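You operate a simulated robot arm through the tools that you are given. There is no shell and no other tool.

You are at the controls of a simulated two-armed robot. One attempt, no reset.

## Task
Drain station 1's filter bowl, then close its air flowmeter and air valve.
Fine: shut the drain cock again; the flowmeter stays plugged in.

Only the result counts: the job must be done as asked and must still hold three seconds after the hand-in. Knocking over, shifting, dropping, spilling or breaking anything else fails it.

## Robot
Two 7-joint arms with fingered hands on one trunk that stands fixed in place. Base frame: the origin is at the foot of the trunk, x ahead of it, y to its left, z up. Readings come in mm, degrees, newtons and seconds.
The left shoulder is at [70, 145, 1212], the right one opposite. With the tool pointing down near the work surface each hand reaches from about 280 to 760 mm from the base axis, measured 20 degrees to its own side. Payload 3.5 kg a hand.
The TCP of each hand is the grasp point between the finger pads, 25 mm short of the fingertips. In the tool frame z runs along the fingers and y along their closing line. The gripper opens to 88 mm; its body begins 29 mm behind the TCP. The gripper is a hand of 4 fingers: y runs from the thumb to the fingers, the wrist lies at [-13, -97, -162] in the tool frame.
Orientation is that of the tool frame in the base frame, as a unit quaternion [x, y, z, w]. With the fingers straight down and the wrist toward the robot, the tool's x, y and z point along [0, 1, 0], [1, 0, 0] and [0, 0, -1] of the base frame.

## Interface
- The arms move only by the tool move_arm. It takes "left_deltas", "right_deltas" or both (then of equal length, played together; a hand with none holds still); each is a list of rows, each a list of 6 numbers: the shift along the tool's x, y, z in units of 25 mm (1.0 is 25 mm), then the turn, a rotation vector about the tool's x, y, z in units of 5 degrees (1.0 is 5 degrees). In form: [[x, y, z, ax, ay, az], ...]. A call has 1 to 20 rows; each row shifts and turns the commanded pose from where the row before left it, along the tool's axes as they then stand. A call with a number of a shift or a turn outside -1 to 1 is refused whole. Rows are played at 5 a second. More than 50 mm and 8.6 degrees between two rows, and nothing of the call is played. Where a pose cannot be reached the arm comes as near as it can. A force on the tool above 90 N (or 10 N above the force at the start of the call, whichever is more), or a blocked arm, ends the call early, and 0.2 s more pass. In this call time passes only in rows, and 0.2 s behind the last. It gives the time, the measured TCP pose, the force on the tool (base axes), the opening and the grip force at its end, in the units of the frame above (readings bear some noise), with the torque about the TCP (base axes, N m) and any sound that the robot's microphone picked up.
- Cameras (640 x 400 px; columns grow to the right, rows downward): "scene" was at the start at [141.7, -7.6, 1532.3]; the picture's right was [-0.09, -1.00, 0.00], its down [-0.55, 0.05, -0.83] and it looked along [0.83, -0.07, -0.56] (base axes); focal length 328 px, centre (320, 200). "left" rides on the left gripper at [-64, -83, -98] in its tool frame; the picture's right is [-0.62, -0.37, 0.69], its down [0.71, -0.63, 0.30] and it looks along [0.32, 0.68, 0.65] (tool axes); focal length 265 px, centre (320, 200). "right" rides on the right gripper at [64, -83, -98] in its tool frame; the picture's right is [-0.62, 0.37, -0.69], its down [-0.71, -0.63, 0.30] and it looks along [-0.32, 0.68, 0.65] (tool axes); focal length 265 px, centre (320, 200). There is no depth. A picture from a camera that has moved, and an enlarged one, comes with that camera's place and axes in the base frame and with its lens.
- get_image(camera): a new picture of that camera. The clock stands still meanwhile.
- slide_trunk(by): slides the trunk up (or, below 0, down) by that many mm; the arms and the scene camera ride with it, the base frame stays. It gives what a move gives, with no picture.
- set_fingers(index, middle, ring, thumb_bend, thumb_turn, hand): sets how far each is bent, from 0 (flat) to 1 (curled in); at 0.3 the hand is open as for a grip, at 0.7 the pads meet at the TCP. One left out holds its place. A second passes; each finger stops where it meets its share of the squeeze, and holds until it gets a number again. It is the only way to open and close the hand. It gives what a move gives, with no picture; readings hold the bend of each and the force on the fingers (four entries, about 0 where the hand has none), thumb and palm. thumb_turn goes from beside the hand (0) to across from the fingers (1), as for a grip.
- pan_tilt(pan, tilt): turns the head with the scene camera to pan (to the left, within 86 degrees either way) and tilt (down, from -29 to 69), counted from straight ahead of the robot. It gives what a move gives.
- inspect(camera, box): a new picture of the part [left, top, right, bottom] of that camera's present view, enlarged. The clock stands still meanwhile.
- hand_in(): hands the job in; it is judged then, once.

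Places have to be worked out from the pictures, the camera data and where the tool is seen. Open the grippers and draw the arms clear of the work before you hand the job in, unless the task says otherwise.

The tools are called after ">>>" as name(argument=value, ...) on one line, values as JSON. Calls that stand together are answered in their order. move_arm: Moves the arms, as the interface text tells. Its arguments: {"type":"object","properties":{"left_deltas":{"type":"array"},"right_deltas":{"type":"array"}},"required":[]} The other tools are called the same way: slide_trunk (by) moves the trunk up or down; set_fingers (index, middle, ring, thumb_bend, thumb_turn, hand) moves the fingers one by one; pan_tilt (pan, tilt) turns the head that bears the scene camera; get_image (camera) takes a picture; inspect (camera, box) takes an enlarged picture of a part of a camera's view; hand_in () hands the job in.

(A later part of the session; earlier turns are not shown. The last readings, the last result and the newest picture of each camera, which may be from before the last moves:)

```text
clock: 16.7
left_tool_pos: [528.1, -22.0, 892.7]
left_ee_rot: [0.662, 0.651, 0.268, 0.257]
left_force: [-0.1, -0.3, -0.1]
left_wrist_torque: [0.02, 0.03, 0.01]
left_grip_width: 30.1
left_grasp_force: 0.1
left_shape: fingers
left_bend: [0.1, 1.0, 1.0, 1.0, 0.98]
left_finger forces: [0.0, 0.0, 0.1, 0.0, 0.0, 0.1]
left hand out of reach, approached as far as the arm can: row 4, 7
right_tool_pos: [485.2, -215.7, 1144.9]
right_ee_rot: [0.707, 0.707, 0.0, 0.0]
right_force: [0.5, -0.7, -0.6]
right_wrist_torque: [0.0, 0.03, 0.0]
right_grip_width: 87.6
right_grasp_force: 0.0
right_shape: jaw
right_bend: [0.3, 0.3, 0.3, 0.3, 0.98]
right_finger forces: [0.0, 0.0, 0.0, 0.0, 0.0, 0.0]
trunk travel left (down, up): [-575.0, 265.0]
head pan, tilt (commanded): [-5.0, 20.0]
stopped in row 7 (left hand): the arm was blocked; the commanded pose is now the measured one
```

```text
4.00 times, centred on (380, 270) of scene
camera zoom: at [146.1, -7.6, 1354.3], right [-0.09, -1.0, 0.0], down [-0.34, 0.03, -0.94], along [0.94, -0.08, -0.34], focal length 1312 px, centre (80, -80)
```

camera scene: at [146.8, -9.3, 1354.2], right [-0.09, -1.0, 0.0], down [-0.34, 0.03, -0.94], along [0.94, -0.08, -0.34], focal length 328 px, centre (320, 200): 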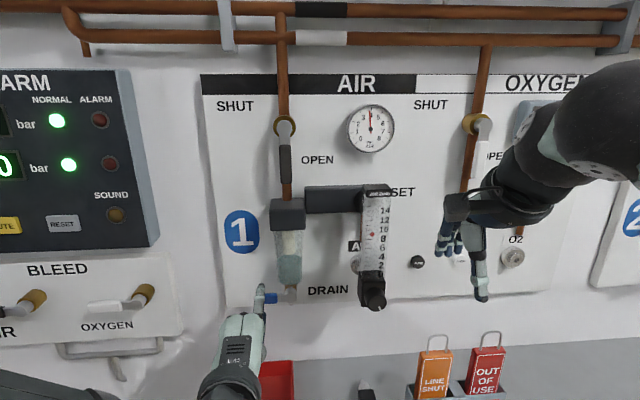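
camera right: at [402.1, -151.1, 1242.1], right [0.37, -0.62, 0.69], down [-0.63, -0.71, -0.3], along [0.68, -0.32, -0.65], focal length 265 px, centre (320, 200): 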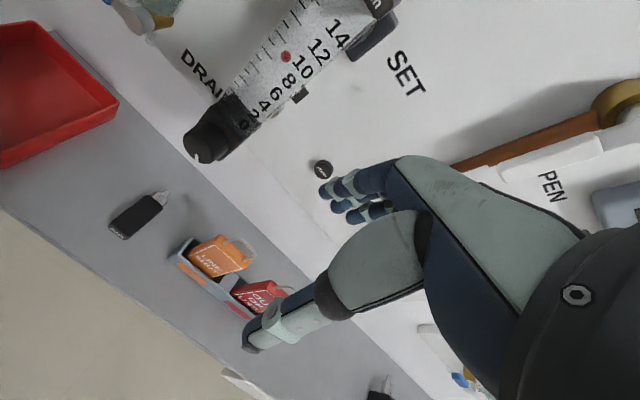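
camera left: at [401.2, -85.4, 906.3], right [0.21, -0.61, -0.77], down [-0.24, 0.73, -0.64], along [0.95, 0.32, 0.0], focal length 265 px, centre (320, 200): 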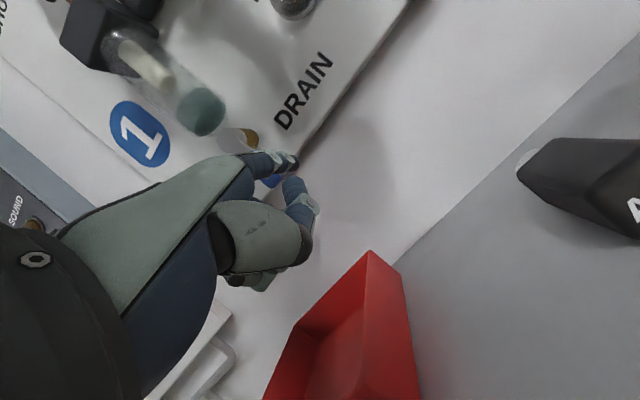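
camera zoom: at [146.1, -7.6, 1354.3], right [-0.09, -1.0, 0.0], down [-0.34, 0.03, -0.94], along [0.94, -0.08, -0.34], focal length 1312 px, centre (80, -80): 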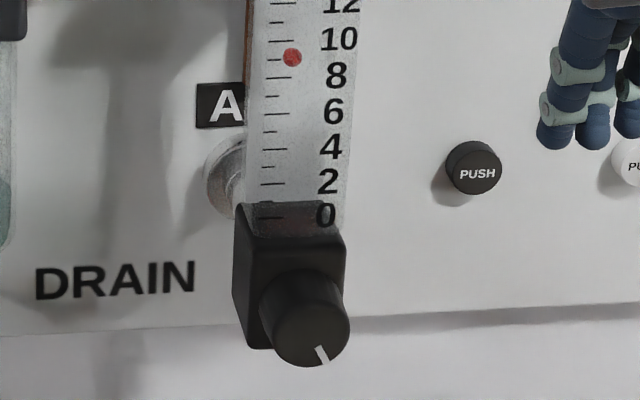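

The knob face centre comes out at about [546,-130,1040], with a radius of about 15 mm and a white mark near 5 o'clock. While the bowl drains I pull the right hand back and pitch it forward for the knob.

>>> move_arm(right_deltas=[[0, -1, 0, 0, 0, 0], [0, -1, 0, 0, 0, 0], [0, 0, 0, -1, 0, 0], [0, 0, 0, -1, 0, 0], [0, 0, 0, -1, 0, 0], [0, 0, 0, -1, 0, 0], [0, 0, 0, -1, 0, 0], [0, 0, 0, -1, 0, 0], [0, 0, 0, -1, 0, 0], [0, 0, 0, -1, 0, 0], [0, 0, 0, -1, 0, 0], [0, 0, 0, -1, 0, 0], [0, 0, 0, -1, 0, 0], [0, 0, 0, -1, 0, 0]])

>>> inspect(camera="scene", box=[220, 220, 340, 340])

>>> get_image(camera="scene")

>>> get_image(camera="right")

```text
clock: 19.7
left_tool_pos: [529.8, -22.3, 894.7]
left_ee_rot: [0.661, 0.652, 0.269, 0.256]
left_force: [0.1, 0.8, 0.9]
left_wrist_torque: [0.02, -0.04, 0.02]
left_grip_width: 30.3
left_grasp_force: 0.1
left_shape: fingers
left_bend: [0.1, 1.0, 1.0, 1.0, 0.98]
left_finger forces: [0.0, 0.1, 0.0, 0.0, 0.1, 0.0]
right_tool_pos: [451.1, -217.1, 1154.8]
right_ee_rot: [0.613, 0.613, 0.354, 0.353]
right_force: [0.4, 1.1, 0.1]
right_wrist_torque: [0.0, 0.03, 0.0]
right_grip_width: 87.4
right_grasp_force: 0.1
right_shape: jaw
right_bend: [0.3, 0.3, 0.3, 0.3, 0.98]
right_finger forces: [0.0, 0.1, 0.0, 0.1, 0.0, 0.1]
right hand out of reach, approached as far as the arm can: row 13, 14
trunk travel left (down, up): [-575.0, 265.0]
head pan, tilt (commanded): [-5.0, 20.0]
```

```text
3.33 times, centred on (280, 280) of scene
camera zoom: at [147.6, -8.9, 1354.1], right [-0.09, -1.0, 0.0], down [-0.34, 0.03, -0.94], along [0.94, -0.08, -0.34], focal length 1093 px, centre (453, -67)
```

zoom: 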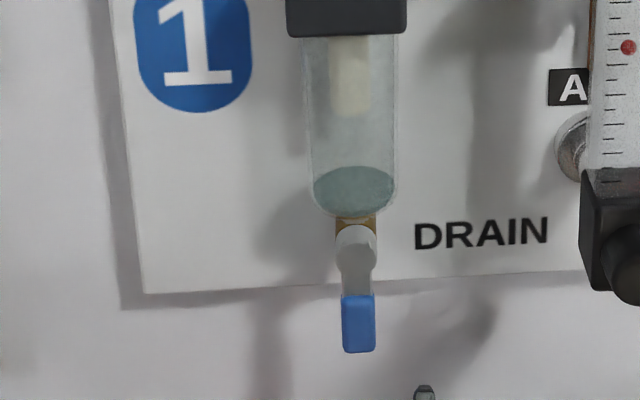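

```text
taken
camera scene: at [147.6, -8.9, 1354.1], right [-0.09, -1.0, 0.0], down [-0.34, 0.03, -0.94], along [0.94, -0.08, -0.34], focal length 328 px, centre (320, 200)
```

scene: 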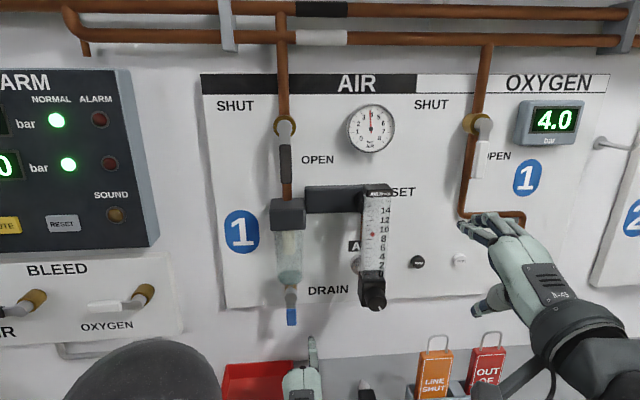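

```text
taken
camera right: at [323.3, -152.2, 1131.5], right [-0.41, -0.62, 0.67], down [-0.05, -0.71, -0.7], along [0.91, -0.32, 0.26], focal length 265 px, centre (320, 200)
```

right: 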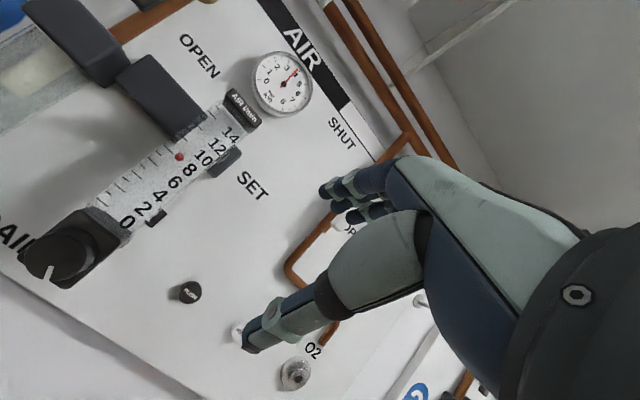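

About half of the remaining water has gone (level now near the bottom third). I zoom the right camera onto the knob from this frontal view to read its mark.

>>> inspect(camera="right", box=[0, 180, 160, 300])

```text
3.33 times, centred on (80, 240) of right
camera zoom: at [323.3, -152.2, 1131.5], right [-0.41, -0.62, 0.67], down [-0.05, -0.71, -0.7], along [0.91, -0.32, 0.26], focal length 885 px, centre (1120, 67)
```

zoom: 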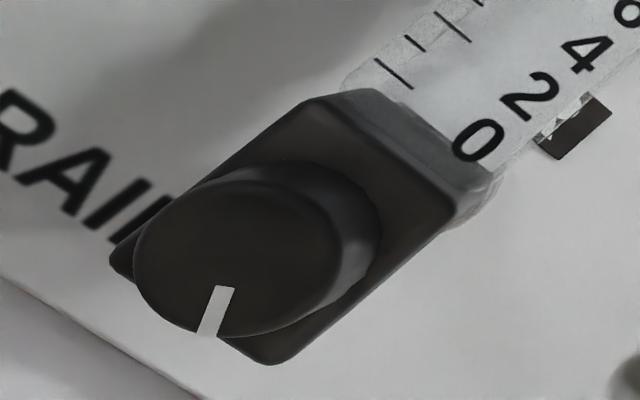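

The mark sits about 28° to the right of straight down. Now I move the left fingertip forward and up to the right side of the open drain lever, not touching it, while the rest drains.

>>> move_arm(left_deltas=[[0.063, 0.55, 0.21, 0, 0, 0], [0.063, 0.55, 0.21, 0, 0, 0], [0.063, 0.55, 0.21, 0, 0, 0]])

>>> get_image(camera="left")

>>> inspect(camera="scene", box=[220, 220, 340, 340])

```text
clock: 20.5
left_tool_pos: [567.8, -21.1, 911.1]
left_ee_rot: [0.665, 0.647, 0.27, 0.258]
left_force: [0.2, 0.0, 0.3]
left_wrist_torque: [-0.02, 0.03, 0.01]
left_grip_width: 30.6
left_grasp_force: 0.1
left_shape: fingers
left_bend: [0.1, 1.0, 1.0, 1.0, 0.98]
left_finger forces: [0.0, 0.1, 0.0, 0.0, 0.0, 0.0]
right_tool_pos: [448.6, -216.1, 1155.3]
right_ee_rot: [0.612, 0.612, 0.354, 0.353]
right_force: [-0.1, 0.5, -0.6]
right_wrist_torque: [0.02, 0.03, 0.01]
right_grip_width: 87.9
right_grasp_force: 0.2
right_shape: jaw
right_bend: [0.3, 0.3, 0.3, 0.3, 0.98]
right_finger forces: [0.0, 0.0, 0.0, 0.1, 0.0, 0.0]
trunk travel left (down, up): [-575.0, 265.0]
head pan, tilt (commanded): [-5.0, 20.0]
```

```text
taken
camera left: at [440.1, -83.6, 923.0], right [0.2, -0.6, -0.77], down [-0.23, 0.73, -0.64], along [0.95, 0.31, 0.01], focal length 265 px, centre (320, 200)
```

left: 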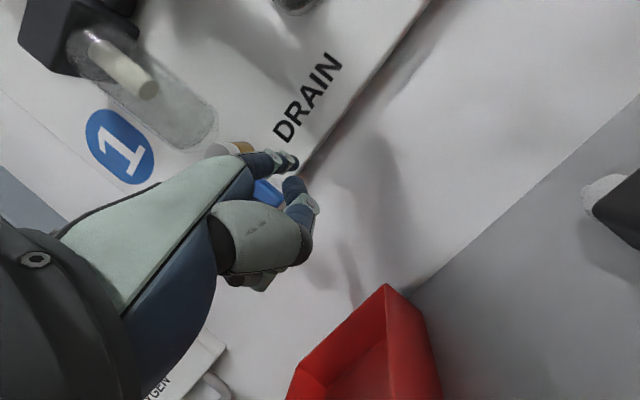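

```text
3.33 times, centred on (280, 280) of scene
camera zoom: at [146.4, -7.8, 1354.2], right [-0.09, -1.0, 0.0], down [-0.34, 0.03, -0.94], along [0.94, -0.08, -0.34], focal length 1093 px, centre (453, -67)
```

zoom: 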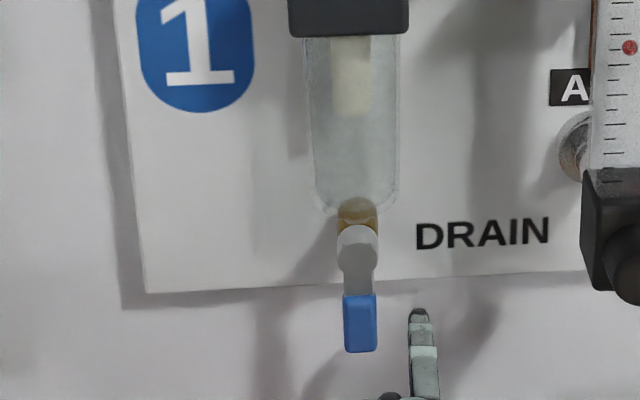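

The bowl looks empty now. I push the lever from its right side leftward and upward along its arc, first to about 45°.

>>> inspect(camera="left", box=[40, 0, 300, 200])

>>> move_arm(left_deltas=[[0.48, 0, 0, 0, 0, 0], [0.32, 0, 0, 0, 0, 0], [0.4, -0.03, 0.03, 0, 0, 0], [0.48, 0.044, -0.046, 0, 0, 0], [0.448, 0.13, -0.135, 0, 0, 0]])

>>> get_image(camera="left")

>>> inspect(camera="scene", box=[220, 220, 340, 340])

```text
2.00 times, centred on (170, 100) of left
camera zoom: at [440.1, -83.6, 923.0], right [0.2, -0.6, -0.77], down [-0.23, 0.73, -0.64], along [0.95, 0.31, 0.01], focal length 531 px, centre (620, 400)
```

zoom: 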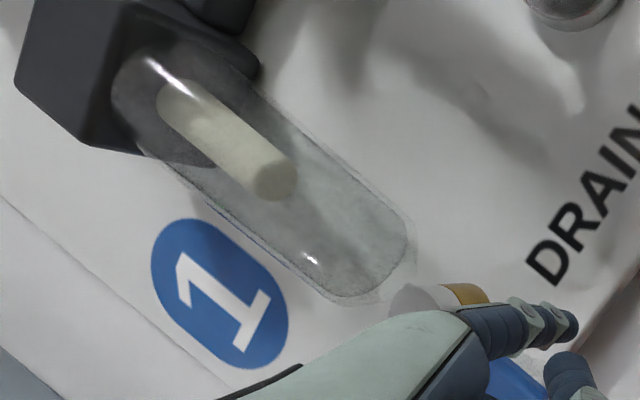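

```text
clock: 21.7
left_tool_pos: [568.8, 32.3, 917.3]
left_ee_rot: [0.665, 0.648, 0.268, 0.257]
left_force: [-1.7, -1.7, -0.2]
left_wrist_torque: [0.16, -0.05, -0.11]
left_grip_width: 29.7
left_grasp_force: 1.5
left_shape: fingers
left_bend: [0.1, 1.0, 1.0, 1.0, 0.98]
left_finger forces: [2.8, 0.0, 0.1, 0.1, 0.0, 0.0]
right_tool_pos: [449.9, -217.1, 1154.9]
right_ee_rot: [0.612, 0.613, 0.354, 0.352]
right_force: [-0.1, 0.2, -0.1]
right_wrist_torque: [0.0, 0.02, 0.0]
right_grip_width: 87.7
right_grasp_force: 0.0
right_shape: jaw
right_bend: [0.3, 0.3, 0.3, 0.3, 0.98]
right_finger forces: [0.0, 0.0, 0.0, 0.0, 0.1, 0.1]
trunk travel left (down, up): [-575.0, 265.0]
head pan, tilt (commanded): [-5.0, 20.0]
```

```text
taken
camera left: at [440.6, -30.9, 929.8], right [0.2, -0.6, -0.77], down [-0.23, 0.73, -0.64], along [0.95, 0.31, 0.01], focal length 265 px, centre (320, 200)
```

left: 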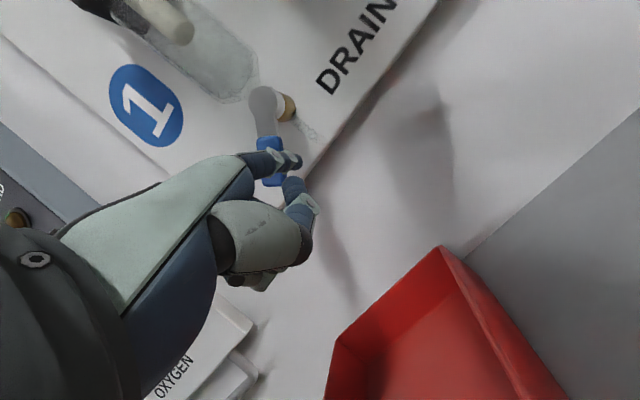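

```text
3.33 times, centred on (280, 280) of scene
camera zoom: at [145.9, -8.5, 1354.3], right [-0.09, -1.0, 0.0], down [-0.34, 0.03, -0.94], along [0.94, -0.08, -0.34], focal length 1093 px, centre (453, -67)
```

zoom: 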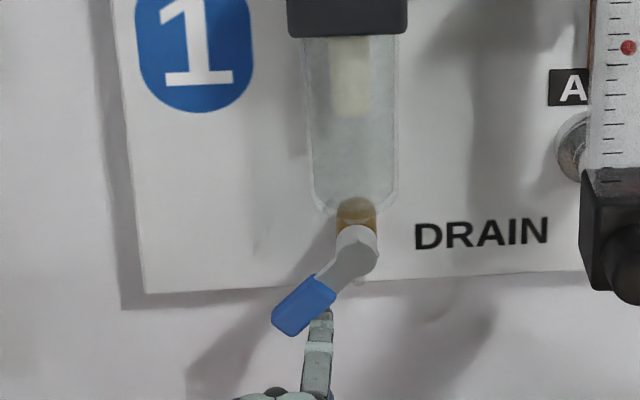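

The bowl is empty and the lever is back to about 40° below horizontal. I continue up along the arc to horizontal.

>>> move_arm(left_deltas=[[0.4, 0.248, -0.26, 0, 0, 0], [0.296, 0.276, -0.288, 0, 0, 0], [0.184, 0.304, -0.317, 0, 0, 0], [0.04, 0.166, -0.173, 0, 0, 0]])

>>> get_image(camera="left")

>>> inspect(camera="scene", box=[220, 220, 340, 340])

```text
clock: 22.7
left_tool_pos: [569.3, 53.6, 952.3]
left_ee_rot: [0.665, 0.649, 0.269, 0.255]
left_force: [-7.6, -2.5, -9.8]
left_wrist_torque: [0.17, 0.15, -0.18]
left_grip_width: 24.5
left_grasp_force: 6.1
left_shape: fingers
left_bend: [0.17, 1.0, 1.0, 1.0, 0.98]
left_finger forces: [12.5, 0.1, 0.1, 0.0, 0.0, 0.0]
right_tool_pos: [450.5, -218.1, 1155.8]
right_ee_rot: [0.612, 0.613, 0.353, 0.352]
right_force: [0.3, 0.1, 1.1]
right_wrist_torque: [0.02, -0.03, 0.0]
right_grip_width: 87.7
right_grasp_force: 0.0
right_shape: jaw
right_bend: [0.3, 0.3, 0.3, 0.3, 0.98]
right_finger forces: [0.1, 0.1, 0.0, 0.0, 0.0, 0.0]
trunk travel left (down, up): [-575.0, 265.0]
head pan, tilt (commanded): [-5.0, 20.0]
```

```text
taken
camera left: at [440.8, -8.6, 965.3], right [0.2, -0.6, -0.77], down [-0.24, 0.73, -0.64], along [0.95, 0.31, 0.0], focal length 265 px, centre (320, 200)
```

left: 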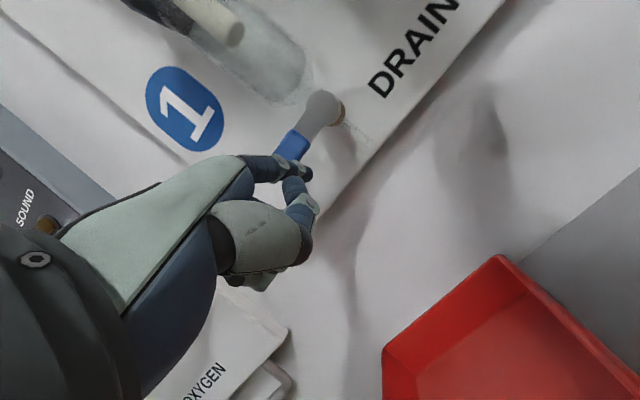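

```text
3.33 times, centred on (280, 280) of scene
camera zoom: at [145.9, -8.3, 1354.1], right [-0.09, -1.0, 0.0], down [-0.34, 0.03, -0.94], along [0.94, -0.08, -0.34], focal length 1093 px, centre (453, -67)
```

zoom: 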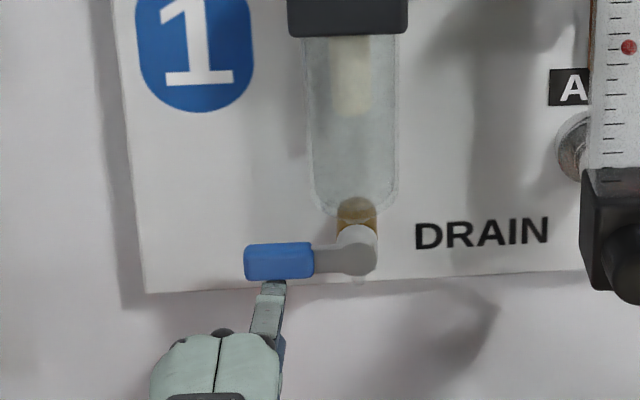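

The lever is horizontal again and against its stop (12 N), so the cock is closed. I lower the finger off it, draw back, and move up and to the left.

>>> move_arm(left_deltas=[[0, -0.3, 0.31, 0, 0, 0], [0, -0.577, -0.554, 0, 0, 0], [0, -0.577, -0.554, 0, 0, 0], [0.8, 0.9, -0.94, 0, 0, 0], [0.8, 0.9, -0.94, 0, 0, 0], [0.8, 0.9, -0.94, 0, 0, 0]])

>>> get_image(camera="scene")

>>> inspect(camera="scene", box=[245, 240, 335, 320])

```text
clock: 24.1
left_tool_pos: [529.1, 114.2, 1043.2]
left_ee_rot: [0.664, 0.648, 0.269, 0.257]
left_force: [-0.8, 0.3, 0.5]
left_wrist_torque: [0.01, -0.01, -0.07]
left_grip_width: 30.2
left_grasp_force: 0.1
left_shape: fingers
left_bend: [0.1, 1.0, 1.0, 1.0, 0.98]
left_finger forces: [0.0, 0.0, 0.0, 0.0, 0.1, 0.0]
right_tool_pos: [448.1, -215.3, 1156.1]
right_ee_rot: [0.612, 0.612, 0.354, 0.354]
right_force: [-0.2, -0.3, 0.0]
right_wrist_torque: [0.0, 0.02, 0.01]
right_grip_width: 88.0
right_grasp_force: 0.2
right_shape: jaw
right_bend: [0.3, 0.3, 0.3, 0.3, 0.98]
right_finger forces: [0.0, 0.1, 0.0, 0.0, 0.0, 0.0]
trunk travel left (down, up): [-575.0, 265.0]
head pan, tilt (commanded): [-5.0, 20.0]
```

```text
taken
camera scene: at [144.9, -6.8, 1354.4], right [-0.09, -1.0, 0.0], down [-0.34, 0.03, -0.94], along [0.94, -0.08, -0.34], focal length 328 px, centre (320, 200)
```

scene: 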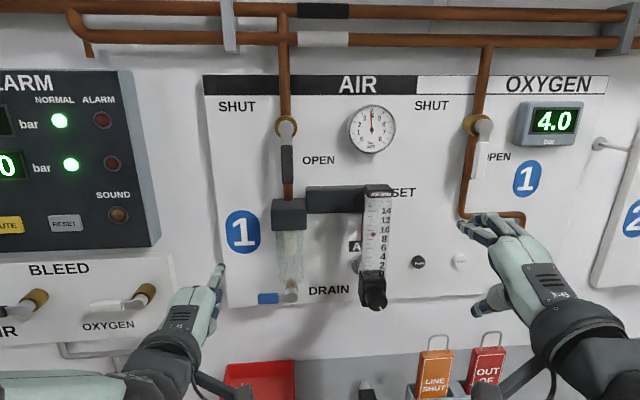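

```text
5.00 times, centred on (290, 280) of scene
camera zoom: at [144.9, -6.8, 1354.4], right [-0.09, -1.0, 0.0], down [-0.34, 0.03, -0.94], along [0.94, -0.08, -0.34], focal length 1639 px, centre (470, -200)
```

zoom: 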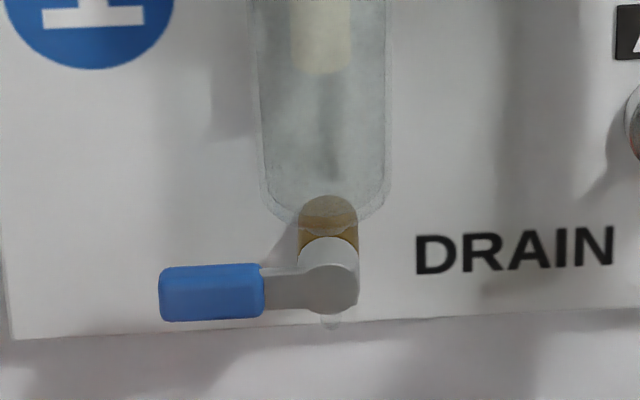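

The drain cock is shut again and the bowl is empty. For the knob I want the right forearm to come from below, so I draw the left hand back and up first, then lower the trunk in steps.

>>> move_arm(left_deltas=[[0.4, 0.0, -0.8, 0, 0, 0], [0.4, 0.0, -0.8, 0, 0, 0], [0.4, 0.0, -0.8, 0, 0, 0], [0.4, 0.0, -0.8, 0, 0, 0]], right_deltas=[[0, -0.3, -0.3, 0, 0, 0], [0, -0.3, -0.3, 0, 0, 0], [0, 0, 0, 0, 0, 0], [0, 0, 0, 0, 0, 0]])

>>> slide_trunk(by=-120)

>>> get_image(camera="scene")

>>> get_image(camera="right")

```text
clock: 25.1
left_tool_pos: [475.6, 152.9, 1101.1]
left_ee_rot: [0.664, 0.648, 0.27, 0.257]
left_force: [-0.3, -0.7, 0.7]
left_wrist_torque: [0.0, 0.03, -0.01]
left_grip_width: 30.3
left_grasp_force: 0.1
left_shape: fingers
left_bend: [0.1, 1.0, 1.0, 1.0, 0.98]
left_finger forces: [0.0, 0.1, 0.0, 0.0, 0.0, 0.0]
right_tool_pos: [443.5, -216.7, 1162.8]
right_ee_rot: [0.612, 0.613, 0.354, 0.354]
right_force: [0.2, 0.1, -0.3]
right_wrist_torque: [0.04, 0.03, -0.01]
right_grip_width: 87.9
right_grasp_force: 0.2
right_shape: jaw
right_bend: [0.3, 0.3, 0.3, 0.3, 0.98]
right_finger forces: [0.1, 0.0, 0.1, 0.1, 0.0, 0.0]
right hand out of reach, approached as far as the arm can: row 1, 2
trunk travel left (down, up): [-575.0, 265.0]
head pan, tilt (commanded): [-5.0, 20.0]
```

```text
clock: 26.6
left_tool_pos: [475.7, 152.6, 981.6]
left_ee_rot: [0.665, 0.648, 0.269, 0.257]
left_force: [-0.4, -0.9, -1.3]
left_wrist_torque: [0.04, -0.03, -0.02]
left_grip_width: 30.0
left_grasp_force: 0.0
left_shape: fingers
left_bend: [0.1, 1.0, 1.0, 1.0, 0.98]
left_finger forces: [0.0, 0.1, 0.0, 0.0, 0.0, 0.0]
right_tool_pos: [443.5, -217.9, 1042.4]
right_ee_rot: [0.614, 0.612, 0.352, 0.353]
right_force: [0.7, 0.1, -0.2]
right_wrist_torque: [-0.04, -0.01, 0.04]
right_grip_width: 87.5
right_grasp_force: 0.0
right_shape: jaw
right_bend: [0.3, 0.3, 0.3, 0.3, 0.98]
right_finger forces: [0.0, 0.0, 0.1, 0.1, 0.1, 0.0]
trunk travel left (down, up): [-455.0, 385.0]
head pan, tilt (commanded): [-5.0, 20.0]
```

```text
taken
camera scene: at [145.9, -8.0, 1234.3], right [-0.09, -1.0, 0.0], down [-0.34, 0.03, -0.94], along [0.94, -0.08, -0.34], focal length 328 px, centre (320, 200)
```

scene: 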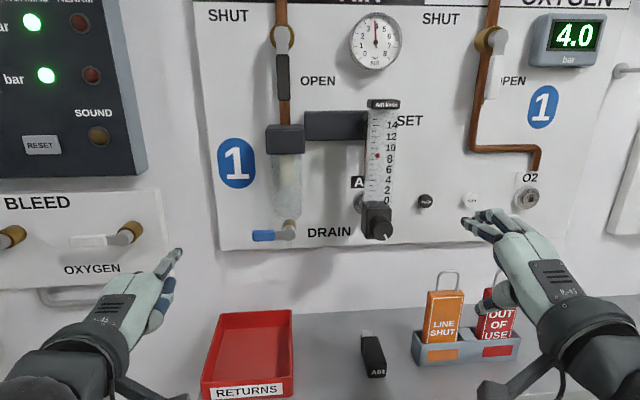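

```text
taken
camera right: at [316.6, -152.4, 1018.9], right [-0.41, -0.62, 0.67], down [-0.05, -0.71, -0.7], along [0.91, -0.32, 0.26], focal length 265 px, centre (320, 200)
```

right: 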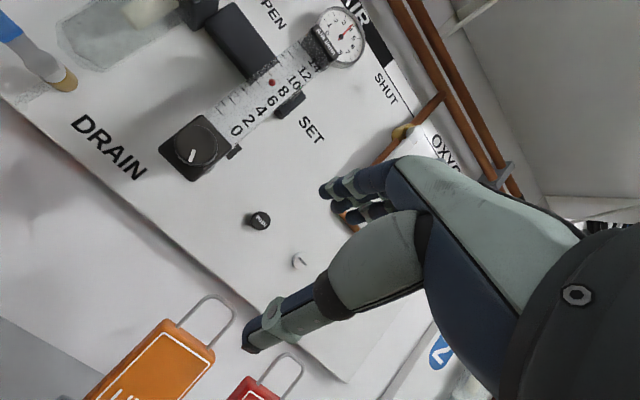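

The knob is clearly visible in both cameras now. I zoom in on it from both to fix its position.

>>> inspect(camera="scene", box=[340, 170, 430, 250])

>>> inspect(camera="right", box=[140, 80, 260, 200])

```text
5.00 times, centred on (385, 210) of scene
camera zoom: at [145.9, -8.0, 1234.3], right [-0.09, -1.0, 0.0], down [-0.34, 0.03, -0.94], along [0.94, -0.08, -0.34], focal length 1639 px, centre (-5, 150)
```

zoom: 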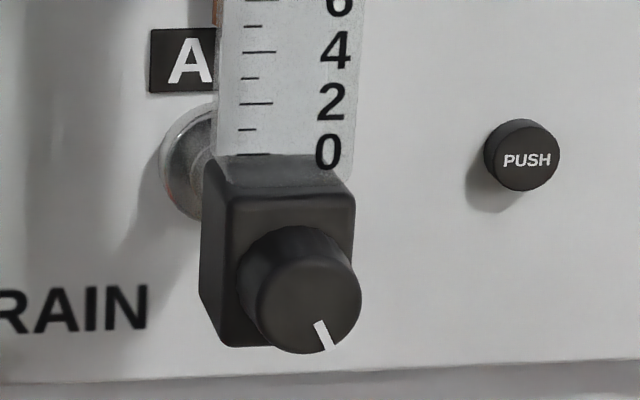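

```text
3.33 times, centred on (200, 140) of right
camera zoom: at [316.6, -152.4, 1018.9], right [-0.41, -0.62, 0.67], down [-0.05, -0.71, -0.7], along [0.91, -0.32, 0.26], focal length 885 px, centre (720, 400)
```

zoom: 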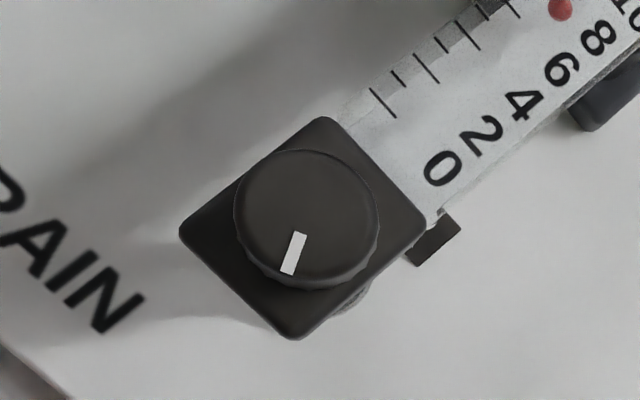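

The knob face centre is at about [549.5,-129.5,1039], radius about 14 mm, protruding about 17 mm from its block. I bring the right hand in front of it at a safe distance and try to pitch it level.

>>> move_arm(right_deltas=[[0.88, 0, 0, -1, 0, 0], [0.88, 0, 0, -1, 0, 0], [0.88, 0, 0, -1, 0, 0], [0.88, 0, 0, -1, 0, 0], [0, 0, 0, -1, 0, 0], [0, 0, 0, -1, 0, 0]])

>>> get_image(camera="scene")

```text
clock: 28.0
left_tool_pos: [477.9, 149.6, 978.1]
left_ee_rot: [0.665, 0.648, 0.269, 0.255]
left_force: [0.0, -0.2, 0.0]
left_wrist_torque: [-0.01, 0.0, 0.03]
left_grip_width: 30.2
left_grasp_force: 0.1
left_shape: fingers
left_bend: [0.1, 1.0, 1.0, 1.0, 0.98]
left_finger forces: [0.0, 0.0, 0.0, 0.1, 0.0, 0.0]
right_tool_pos: [476.8, -190.5, 1068.1]
right_ee_rot: [0.533, 0.535, 0.465, 0.463]
right_force: [0.8, 0.2, -0.9]
right_wrist_torque: [0.01, -0.03, 0.0]
right_grip_width: 88.0
right_grasp_force: 0.2
right_shape: jaw
right_bend: [0.3, 0.3, 0.3, 0.3, 0.98]
right_finger forces: [0.1, 0.1, 0.0, 0.0, 0.0, 0.1]
right hand out of reach, approached as far as the arm can: row 1, 2, 3, 4, 5, 6
trunk travel left (down, up): [-455.0, 385.0]
head pan, tilt (commanded): [-5.0, 20.0]
```

```text
taken
camera scene: at [149.8, -11.3, 1233.8], right [-0.09, -1.0, 0.0], down [-0.34, 0.03, -0.94], along [0.93, -0.08, -0.35], focal length 328 px, centre (320, 200)
```

scene: 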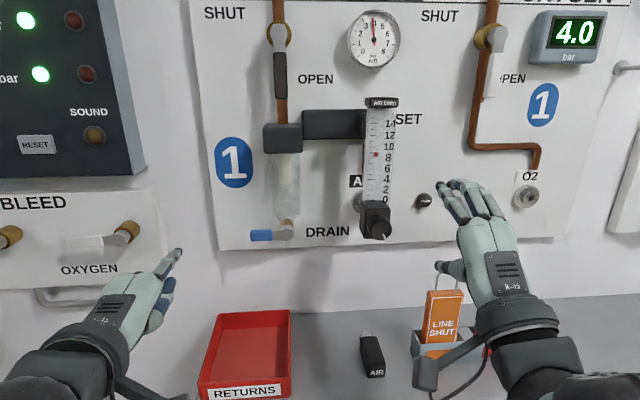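

The hand reached 82° of pitch, and reach improves further forward. I move it toward [502,-130,1040], still short of the knob.

>>> move_arm(right_deltas=[[0.8, -0.32, 0.38, 0, 0, 0], [0.8, -0.32, 0.38, 0, 0, 0], [0.8, -0.32, 0.38, 0, 0, 0]])

>>> get_image(camera="scene")

>>> get_image(camera="right")

```text
clock: 28.8
left_tool_pos: [475.2, 151.4, 980.0]
left_ee_rot: [0.664, 0.648, 0.269, 0.258]
left_force: [1.2, 0.2, 0.5]
left_wrist_torque: [0.0, 0.01, 0.04]
left_grip_width: 29.9
left_grasp_force: 0.0
left_shape: fingers
left_bend: [0.1, 1.0, 1.0, 1.0, 0.98]
left_finger forces: [0.0, 0.0, 0.0, 0.1, 0.0, 0.1]
right_tool_pos: [498.1, -128.1, 1042.6]
right_ee_rot: [0.531, 0.536, 0.466, 0.463]
right_force: [-0.2, -0.1, 0.1]
right_wrist_torque: [0.03, 0.0, 0.03]
right_grip_width: 87.6
right_grasp_force: 0.1
right_shape: jaw
right_bend: [0.3, 0.3, 0.3, 0.3, 0.98]
right_finger forces: [0.1, 0.0, 0.0, 0.0, 0.1, 0.0]
trunk travel left (down, up): [-455.0, 385.0]
head pan, tilt (commanded): [-5.0, 20.0]
```

```text
taken
camera scene: at [146.9, -7.9, 1234.2], right [-0.09, -1.0, 0.0], down [-0.34, 0.03, -0.94], along [0.94, -0.08, -0.34], focal length 328 px, centre (320, 200)
```

scene: 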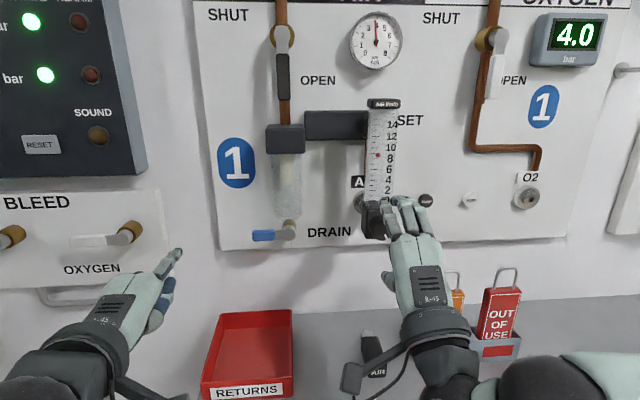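

```text
taken
camera right: at [389.1, -63.2, 972.8], right [-0.63, -0.62, 0.46], down [0.22, -0.71, -0.66], along [0.74, -0.32, 0.59], focal length 265 px, centre (320, 200)
```

right: 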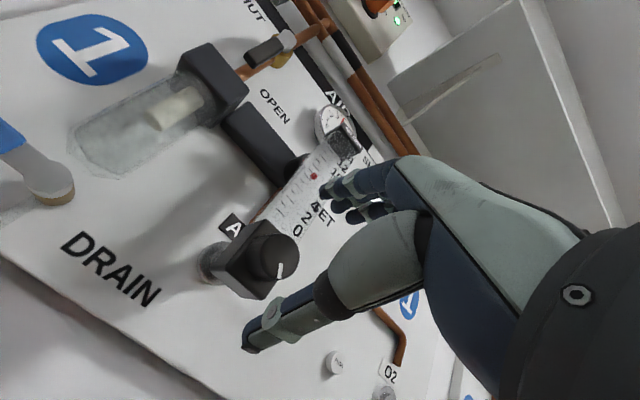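

The hand is now in front of the knob at 82° pitch with an open grip. I test in free space how far it can roll clockwise about its axis.

>>> move_arm(right_deltas=[[0, 0, 0, 0, 0, 1], [0, 0, 0, 0, 0, 1], [0, 0, 0, 0, 0, 1], [0, 0, 0, 0, 0, 1], [0, 0, 0, 0, 0, 1], [0, 0, 0, 0, 0, 1], [0, 0, 0, 0, 0, 1], [0, 0, 0, 0, 0, 1]])

>>> get_image(camera="scene")

```text
clock: 30.6
left_tool_pos: [475.7, 150.6, 982.3]
left_ee_rot: [0.664, 0.649, 0.269, 0.257]
left_force: [0.4, 1.1, 0.6]
left_wrist_torque: [-0.02, 0.03, 0.03]
left_grip_width: 30.0
left_grasp_force: 0.1
left_shape: fingers
left_bend: [0.1, 1.0, 1.0, 1.0, 0.98]
left_finger forces: [0.0, 0.0, 0.1, 0.1, 0.1, 0.0]
right_tool_pos: [497.7, -127.2, 1043.6]
right_ee_rot: [0.682, 0.321, 0.596, 0.276]
right_force: [0.0, 0.1, 0.5]
right_wrist_torque: [0.02, 0.02, 0.0]
right_grip_width: 87.6
right_grasp_force: 0.0
right_shape: jaw
right_bend: [0.3, 0.3, 0.3, 0.3, 0.98]
right_finger forces: [0.1, 0.0, 0.1, 0.0, 0.0, 0.0]
trunk travel left (down, up): [-455.0, 385.0]
head pan, tilt (commanded): [-5.0, 20.0]
```

```text
taken
camera scene: at [146.2, -7.7, 1234.3], right [-0.09, -1.0, 0.0], down [-0.34, 0.03, -0.94], along [0.94, -0.08, -0.34], focal length 328 px, centre (320, 200)
```

scene: 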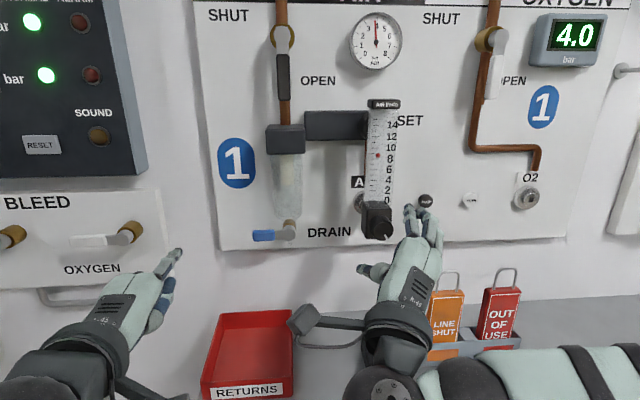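

A 40° roll was reached exactly. I test a further 40°.

>>> move_arm(right_deltas=[[0, 0, 0, 0, 0, 1], [0, 0, 0, 0, 0, 1], [0, 0, 0, 0, 0, 1], [0, 0, 0, 0, 0, 1], [0, 0, 0, 0, 0, 1], [0, 0, 0, 0, 0, 1], [0, 0, 0, 0, 0, 1], [0, 0, 0, 0, 0, 1]])

>>> get_image(camera="scene")

>>> get_image(camera="right")

```text
clock: 32.4
left_tool_pos: [474.8, 151.4, 981.3]
left_ee_rot: [0.665, 0.648, 0.268, 0.257]
left_force: [1.0, -0.4, -0.4]
left_wrist_torque: [-0.02, -0.01, 0.02]
left_grip_width: 29.9
left_grasp_force: 0.0
left_shape: fingers
left_bend: [0.1, 1.0, 1.0, 1.0, 0.98]
left_finger forces: [0.0, 0.1, 0.0, 0.0, 0.0, 0.0]
right_tool_pos: [515.9, -253.5, 1019.4]
right_ee_rot: [0.751, 0.07, 0.655, 0.055]
right_force: [-0.6, -0.2, -0.6]
right_wrist_torque: [-0.01, 0.02, 0.01]
right_grip_width: 87.8
right_grasp_force: 0.0
right_shape: jaw
right_bend: [0.3, 0.3, 0.3, 0.3, 0.98]
right_finger forces: [0.1, 0.1, 0.0, 0.0, 0.0, 0.1]
right hand out of reach, approached as far as the arm can: row 1, 2, 3, 4, 6, 7, 8
trunk travel left (down, up): [-455.0, 385.0]
head pan, tilt (commanded): [-5.0, 20.0]
```

```text
taken
camera scene: at [146.2, -7.7, 1234.3], right [-0.09, -1.0, 0.0], down [-0.34, 0.03, -0.94], along [0.94, -0.08, -0.34], focal length 328 px, centre (320, 200)
```

scene: 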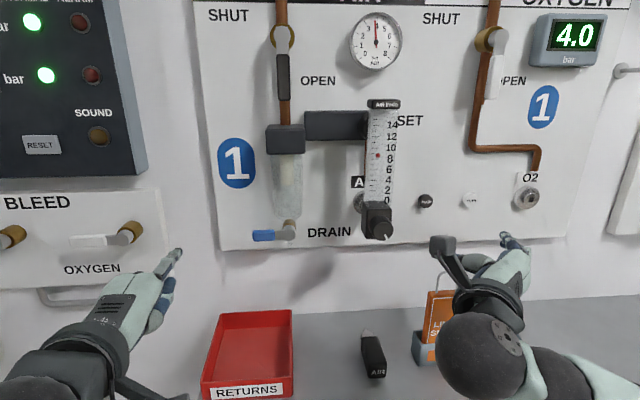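

```text
taken
camera right: at [423.8, -161.3, 1079.8], right [-0.76, -0.48, -0.45], down [0.19, 0.5, -0.85], along [0.63, -0.73, -0.29], focal length 265 px, centre (320, 200)
```

right: 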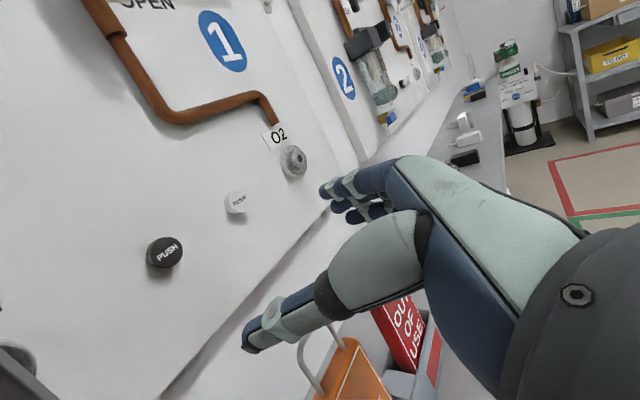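

Beyond about 45° the arm drifts away, so clockwise the limit is near φ=+40°. I roll back by 40° here and look at the pose before continuing.

>>> move_arm(right_deltas=[[0, 0, 0, 0, 0, -1], [0, 0, 0, 0, 0, -1], [0, 0, 0, 0, 0, -1], [0, 0, 0, 0, 0, -1], [0, 0, 0, 0, 0, -1], [0, 0, 0, 0, 0, -1], [0, 0, 0, 0, 0, -1], [0, 0, 0, 0, 0, -1]])

>>> get_image(camera="scene")

```text
clock: 34.2
left_tool_pos: [475.1, 152.1, 981.0]
left_ee_rot: [0.664, 0.648, 0.27, 0.257]
left_force: [0.2, -0.2, -0.2]
left_wrist_torque: [-0.03, 0.0, -0.03]
left_grip_width: 30.0
left_grasp_force: 0.1
left_shape: fingers
left_bend: [0.1, 1.0, 1.0, 1.0, 0.98]
left_finger forces: [0.0, 0.0, 0.0, 0.0, 0.0, 0.0]
right_tool_pos: [515.1, -254.3, 1018.7]
right_ee_rot: [0.681, 0.323, 0.596, 0.277]
right_force: [-0.3, 0.1, -0.1]
right_wrist_torque: [-0.01, 0.0, -0.02]
right_grip_width: 87.5
right_grasp_force: 0.0
right_shape: jaw
right_bend: [0.3, 0.3, 0.3, 0.3, 0.98]
right_finger forces: [0.0, 0.1, 0.0, 0.1, 0.0, 0.0]
trunk travel left (down, up): [-455.0, 385.0]
head pan, tilt (commanded): [-5.0, 20.0]
```

```text
taken
camera scene: at [145.7, -7.9, 1234.3], right [-0.09, -1.0, 0.0], down [-0.34, 0.03, -0.94], along [0.94, -0.08, -0.34], focal length 328 px, centre (320, 200)
```

scene: 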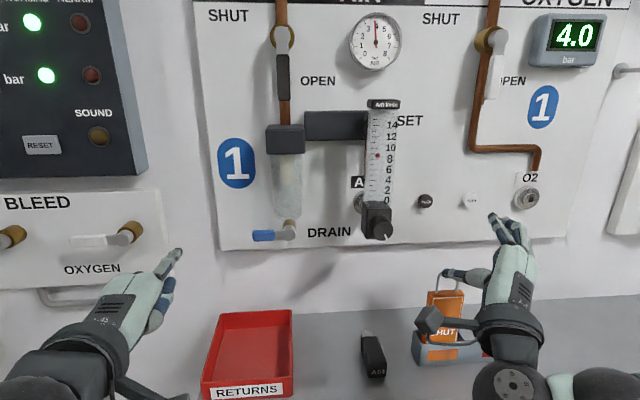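

The hand is clear of the tag rack. I bring it back in front of the knob at this 40° roll.

>>> move_arm(right_deltas=[[0.9, -0.5, -0.14, 0, 0, 0], [0.9, -0.5, -0.14, 0, 0, 0], [0.9, -0.5, -0.14, 0, 0, 0], [0.9, -0.5, -0.14, 0, 0, 0], [0.9, -0.5, -0.14, 0, 0, 0]])

```text
clock: 35.4
left_tool_pos: [476.3, 152.3, 981.0]
left_ee_rot: [0.664, 0.648, 0.268, 0.258]
left_force: [0.2, 0.0, -1.3]
left_wrist_torque: [-0.06, -0.03, -0.01]
left_grip_width: 30.1
left_grasp_force: 0.0
left_shape: fingers
left_bend: [0.1, 1.0, 1.0, 1.0, 0.98]
left_finger forces: [0.0, 0.1, 0.0, 0.0, 0.0, 0.0]
right_tool_pos: [501.2, -127.3, 1045.0]
right_ee_rot: [0.682, 0.322, 0.596, 0.276]
right_force: [0.5, 0.9, 0.2]
right_wrist_torque: [-0.04, 0.0, -0.01]
right_grip_width: 87.7
right_grasp_force: 0.1
right_shape: jaw
right_bend: [0.3, 0.3, 0.3, 0.3, 0.98]
right_finger forces: [0.1, 0.1, 0.0, 0.0, 0.1, 0.0]
trunk travel left (down, up): [-455.0, 385.0]
head pan, tilt (commanded): [-5.0, 20.0]
```

It is back in place at φ=40°. Now I test the other direction, rolling counter-clockwise by 80° in free space.

>>> move_arm(right_deltas=[[0, 0, 0, 0, 0, -1], [0, 0, 0, 0, 0, -1], [0, 0, 0, 0, 0, -1], [0, 0, 0, 0, 0, -1], [0, 0, 0, 0, 0, -1], [0, 0, 0, 0, 0, -1], [0, 0, 0, 0, 0, -1], [0, 0, 0, 0, 0, -1], [0, 0, 0, 0, 0, -1], [0, 0, 0, 0, 0, -1], [0, 0, 0, 0, 0, -1], [0, 0, 0, 0, 0, -1]])

>>> get_image(camera="scene")

```text
clock: 38.0
left_tool_pos: [474.4, 152.9, 980.6]
left_ee_rot: [0.665, 0.648, 0.268, 0.259]
left_force: [-0.8, 0.3, -0.2]
left_wrist_torque: [-0.03, -0.03, -0.06]
left_grip_width: 30.1
left_grasp_force: 0.1
left_shape: fingers
left_bend: [0.1, 1.0, 1.0, 1.0, 0.98]
left_finger forces: [0.0, 0.0, 0.0, 0.1, 0.1, 0.0]
right_tool_pos: [505.2, -132.8, 1037.4]
right_ee_rot: [0.451, 0.61, 0.384, 0.526]
right_force: [-0.4, -0.1, 0.3]
right_wrist_torque: [-0.02, 0.0, -0.02]
right_grip_width: 87.8
right_grasp_force: 0.0
right_shape: jaw
right_bend: [0.3, 0.3, 0.3, 0.3, 0.98]
right_finger forces: [0.0, 0.0, 0.0, 0.0, 0.1, 0.0]
right hand out of reach, approached as far as the arm can: row 12
trunk travel left (down, up): [-455.0, 385.0]
head pan, tilt (commanded): [-5.0, 20.0]
```

```text
taken
camera scene: at [146.4, -6.1, 1234.2], right [-0.09, -1.0, 0.0], down [-0.34, 0.03, -0.94], along [0.94, -0.08, -0.34], focal length 328 px, centre (320, 200)
```

scene: 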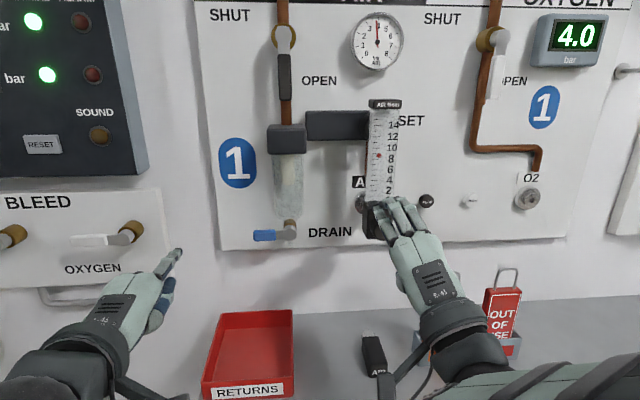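

The roll range is about −20° to +45°, roughly 60° per grip, so I will regrip several times. I now level the tool axis onto the knob axis and move to about [520,-129.5,1039].

>>> move_arm(right_deltas=[[0.05, 0.05, 0.3, -0.835, -0.22, 0], [0.05, 0.05, 0.3, -0.835, -0.22, 0]])

>>> get_image(camera="right")

>>> inspect(camera="scene", box=[320, 140, 480, 300])

```text
clock: 38.6
left_tool_pos: [475.2, 152.6, 978.9]
left_ee_rot: [0.664, 0.648, 0.269, 0.257]
left_force: [-1.1, 0.7, -0.2]
left_wrist_torque: [0.02, 0.01, 0.01]
left_grip_width: 29.9
left_grasp_force: 0.1
left_shape: fingers
left_bend: [0.1, 1.0, 1.0, 1.0, 0.98]
left_finger forces: [0.0, 0.0, 0.0, 0.0, 0.0, 0.1]
right_tool_pos: [519.8, -130.4, 1037.0]
right_ee_rot: [0.42, 0.569, 0.421, 0.568]
right_force: [-0.4, -0.6, 0.1]
right_wrist_torque: [0.03, -0.01, -0.04]
right_grip_width: 87.7
right_grasp_force: 0.0
right_shape: jaw
right_bend: [0.3, 0.3, 0.3, 0.3, 0.98]
right_finger forces: [0.1, 0.1, 0.0, 0.0, 0.1, 0.0]
trunk travel left (down, up): [-455.0, 385.0]
head pan, tilt (commanded): [-5.0, 20.0]
```

```text
taken
camera right: at [420.9, -92.9, 937.9], right [-0.69, -0.49, 0.54], down [0.31, -0.87, -0.39], along [0.66, -0.11, 0.75], focal length 265 px, centre (320, 200)
```

right: 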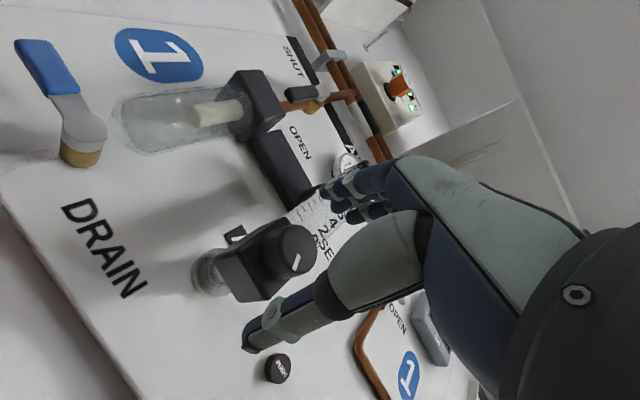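

```text
2.50 times, centred on (400, 220) of scene
camera zoom: at [146.1, -6.9, 1234.3], right [-0.09, -1.0, 0.0], down [-0.34, 0.03, -0.94], along [0.94, -0.08, -0.34], focal length 820 px, centre (120, 150)
```

zoom: 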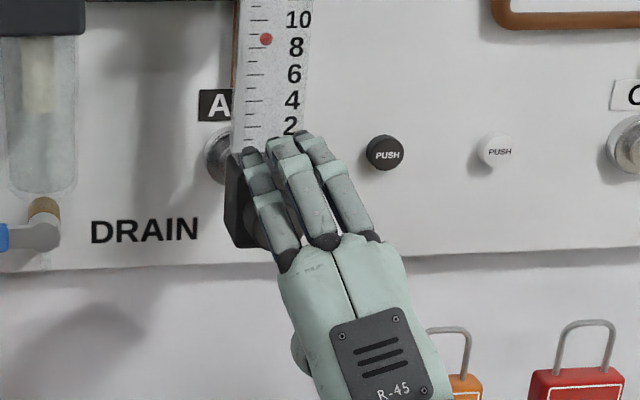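

The alignment is right: the tool's z is along x, and the knob appears in the camera just where predicted. I move forward 18 mm so that the finger pads straddle the knob.

>>> move_arm(right_deltas=[[0.0, 0.044, 0.36, 0, 0, 0], [0.0, 0.044, 0.36, 0, 0, 0]])

>>> get_image(camera="right")

>>> inspect(camera="scene", box=[320, 140, 480, 300])

```text
clock: 39.2
left_tool_pos: [474.3, 151.8, 979.5]
left_ee_rot: [0.664, 0.648, 0.27, 0.257]
left_force: [0.4, 0.0, -0.4]
left_wrist_torque: [0.0, -0.01, 0.01]
left_grip_width: 29.9
left_grasp_force: 0.0
left_shape: fingers
left_bend: [0.1, 1.0, 1.0, 1.0, 0.98]
left_finger forces: [0.0, 0.0, 0.0, 0.0, 0.0, 0.0]
right_tool_pos: [538.0, -130.8, 1038.8]
right_ee_rot: [0.42, 0.57, 0.419, 0.568]
right_force: [-0.1, -0.4, 0.4]
right_wrist_torque: [-0.02, -0.02, 0.0]
right_grip_width: 87.9
right_grasp_force: 0.0
right_shape: jaw
right_bend: [0.3, 0.3, 0.3, 0.3, 0.98]
right_finger forces: [0.1, 0.0, 0.0, 0.1, 0.0, 0.0]
trunk travel left (down, up): [-455.0, 385.0]
head pan, tilt (commanded): [-5.0, 20.0]
```

```text
taken
camera right: at [438.9, -93.0, 939.6], right [-0.69, -0.49, 0.54], down [0.31, -0.87, -0.39], along [0.66, -0.11, 0.75], focal length 265 px, centre (320, 200)
```

right: 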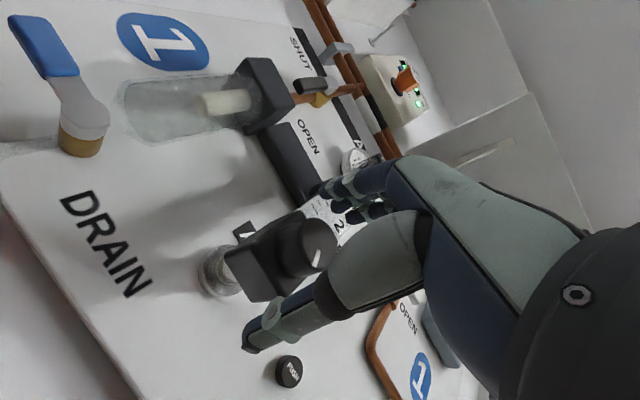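

```text
2.50 times, centred on (400, 220) of scene
camera zoom: at [146.1, -7.8, 1234.3], right [-0.09, -1.0, 0.0], down [-0.34, 0.03, -0.94], along [0.94, -0.08, -0.34], focal length 820 px, centre (120, 150)
```

zoom: 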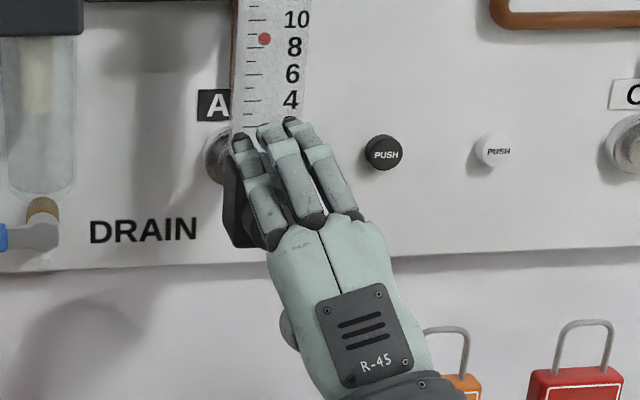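

The knob sits between the open thumb and the fingers. I close thumb, index and middle gently on it.

>>> set_fingers(hand="right", index=0.62, middle=0.62, thumb_bend=0.62)

>>> get_image(camera="right")

>>> inspect(camera="scene", box=[320, 140, 480, 300])

```text
clock: 40.2
left_tool_pos: [473.4, 152.1, 982.3]
left_ee_rot: [0.663, 0.649, 0.27, 0.258]
left_force: [0.7, -0.5, -0.2]
left_wrist_torque: [0.03, -0.02, 0.02]
left_grip_width: 30.0
left_grasp_force: 0.0
left_shape: fingers
left_bend: [0.1, 1.0, 1.0, 1.0, 0.98]
left_finger forces: [0.0, 0.0, 0.0, 0.1, 0.1, 0.0]
right_tool_pos: [536.4, -130.0, 1040.1]
right_ee_rot: [0.419, 0.569, 0.421, 0.568]
right_force: [-3.8, 0.2, 9.6]
right_wrist_torque: [0.05, -0.39, -0.01]
right_grip_width: 30.3
right_grasp_force: 9.0
right_shape: fingers
right_bend: [0.53, 0.56, 0.3, 0.58, 0.97]
right_finger forces: [6.2, 8.9, 0.0, 0.1, 2.6, 0.0]
trunk travel left (down, up): [-455.0, 385.0]
head pan, tilt (commanded): [-5.0, 20.0]
```

```text
taken
camera right: at [437.2, -92.5, 941.1], right [-0.69, -0.49, 0.53], down [0.31, -0.87, -0.39], along [0.65, -0.11, 0.75], focal length 265 px, centre (320, 200)
```

right: 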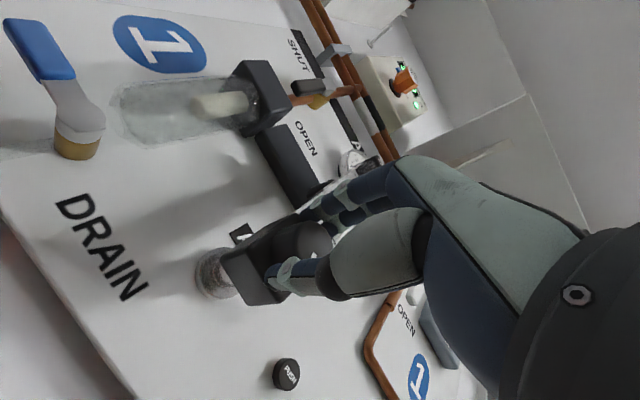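

```text
2.50 times, centred on (400, 220) of scene
camera zoom: at [143.7, -7.4, 1234.6], right [-0.09, -1.0, 0.0], down [-0.34, 0.03, -0.94], along [0.94, -0.08, -0.34], focal length 820 px, centre (120, 150)
```

zoom: 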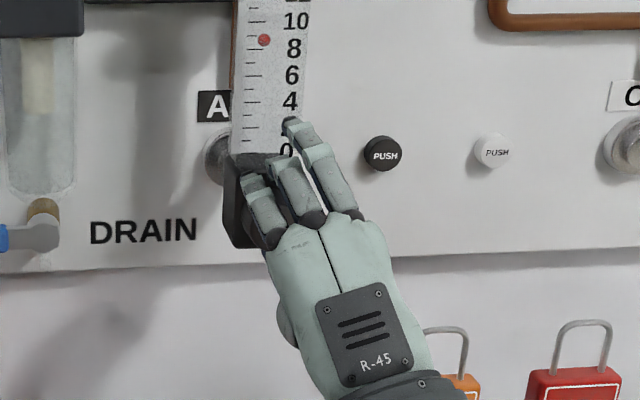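

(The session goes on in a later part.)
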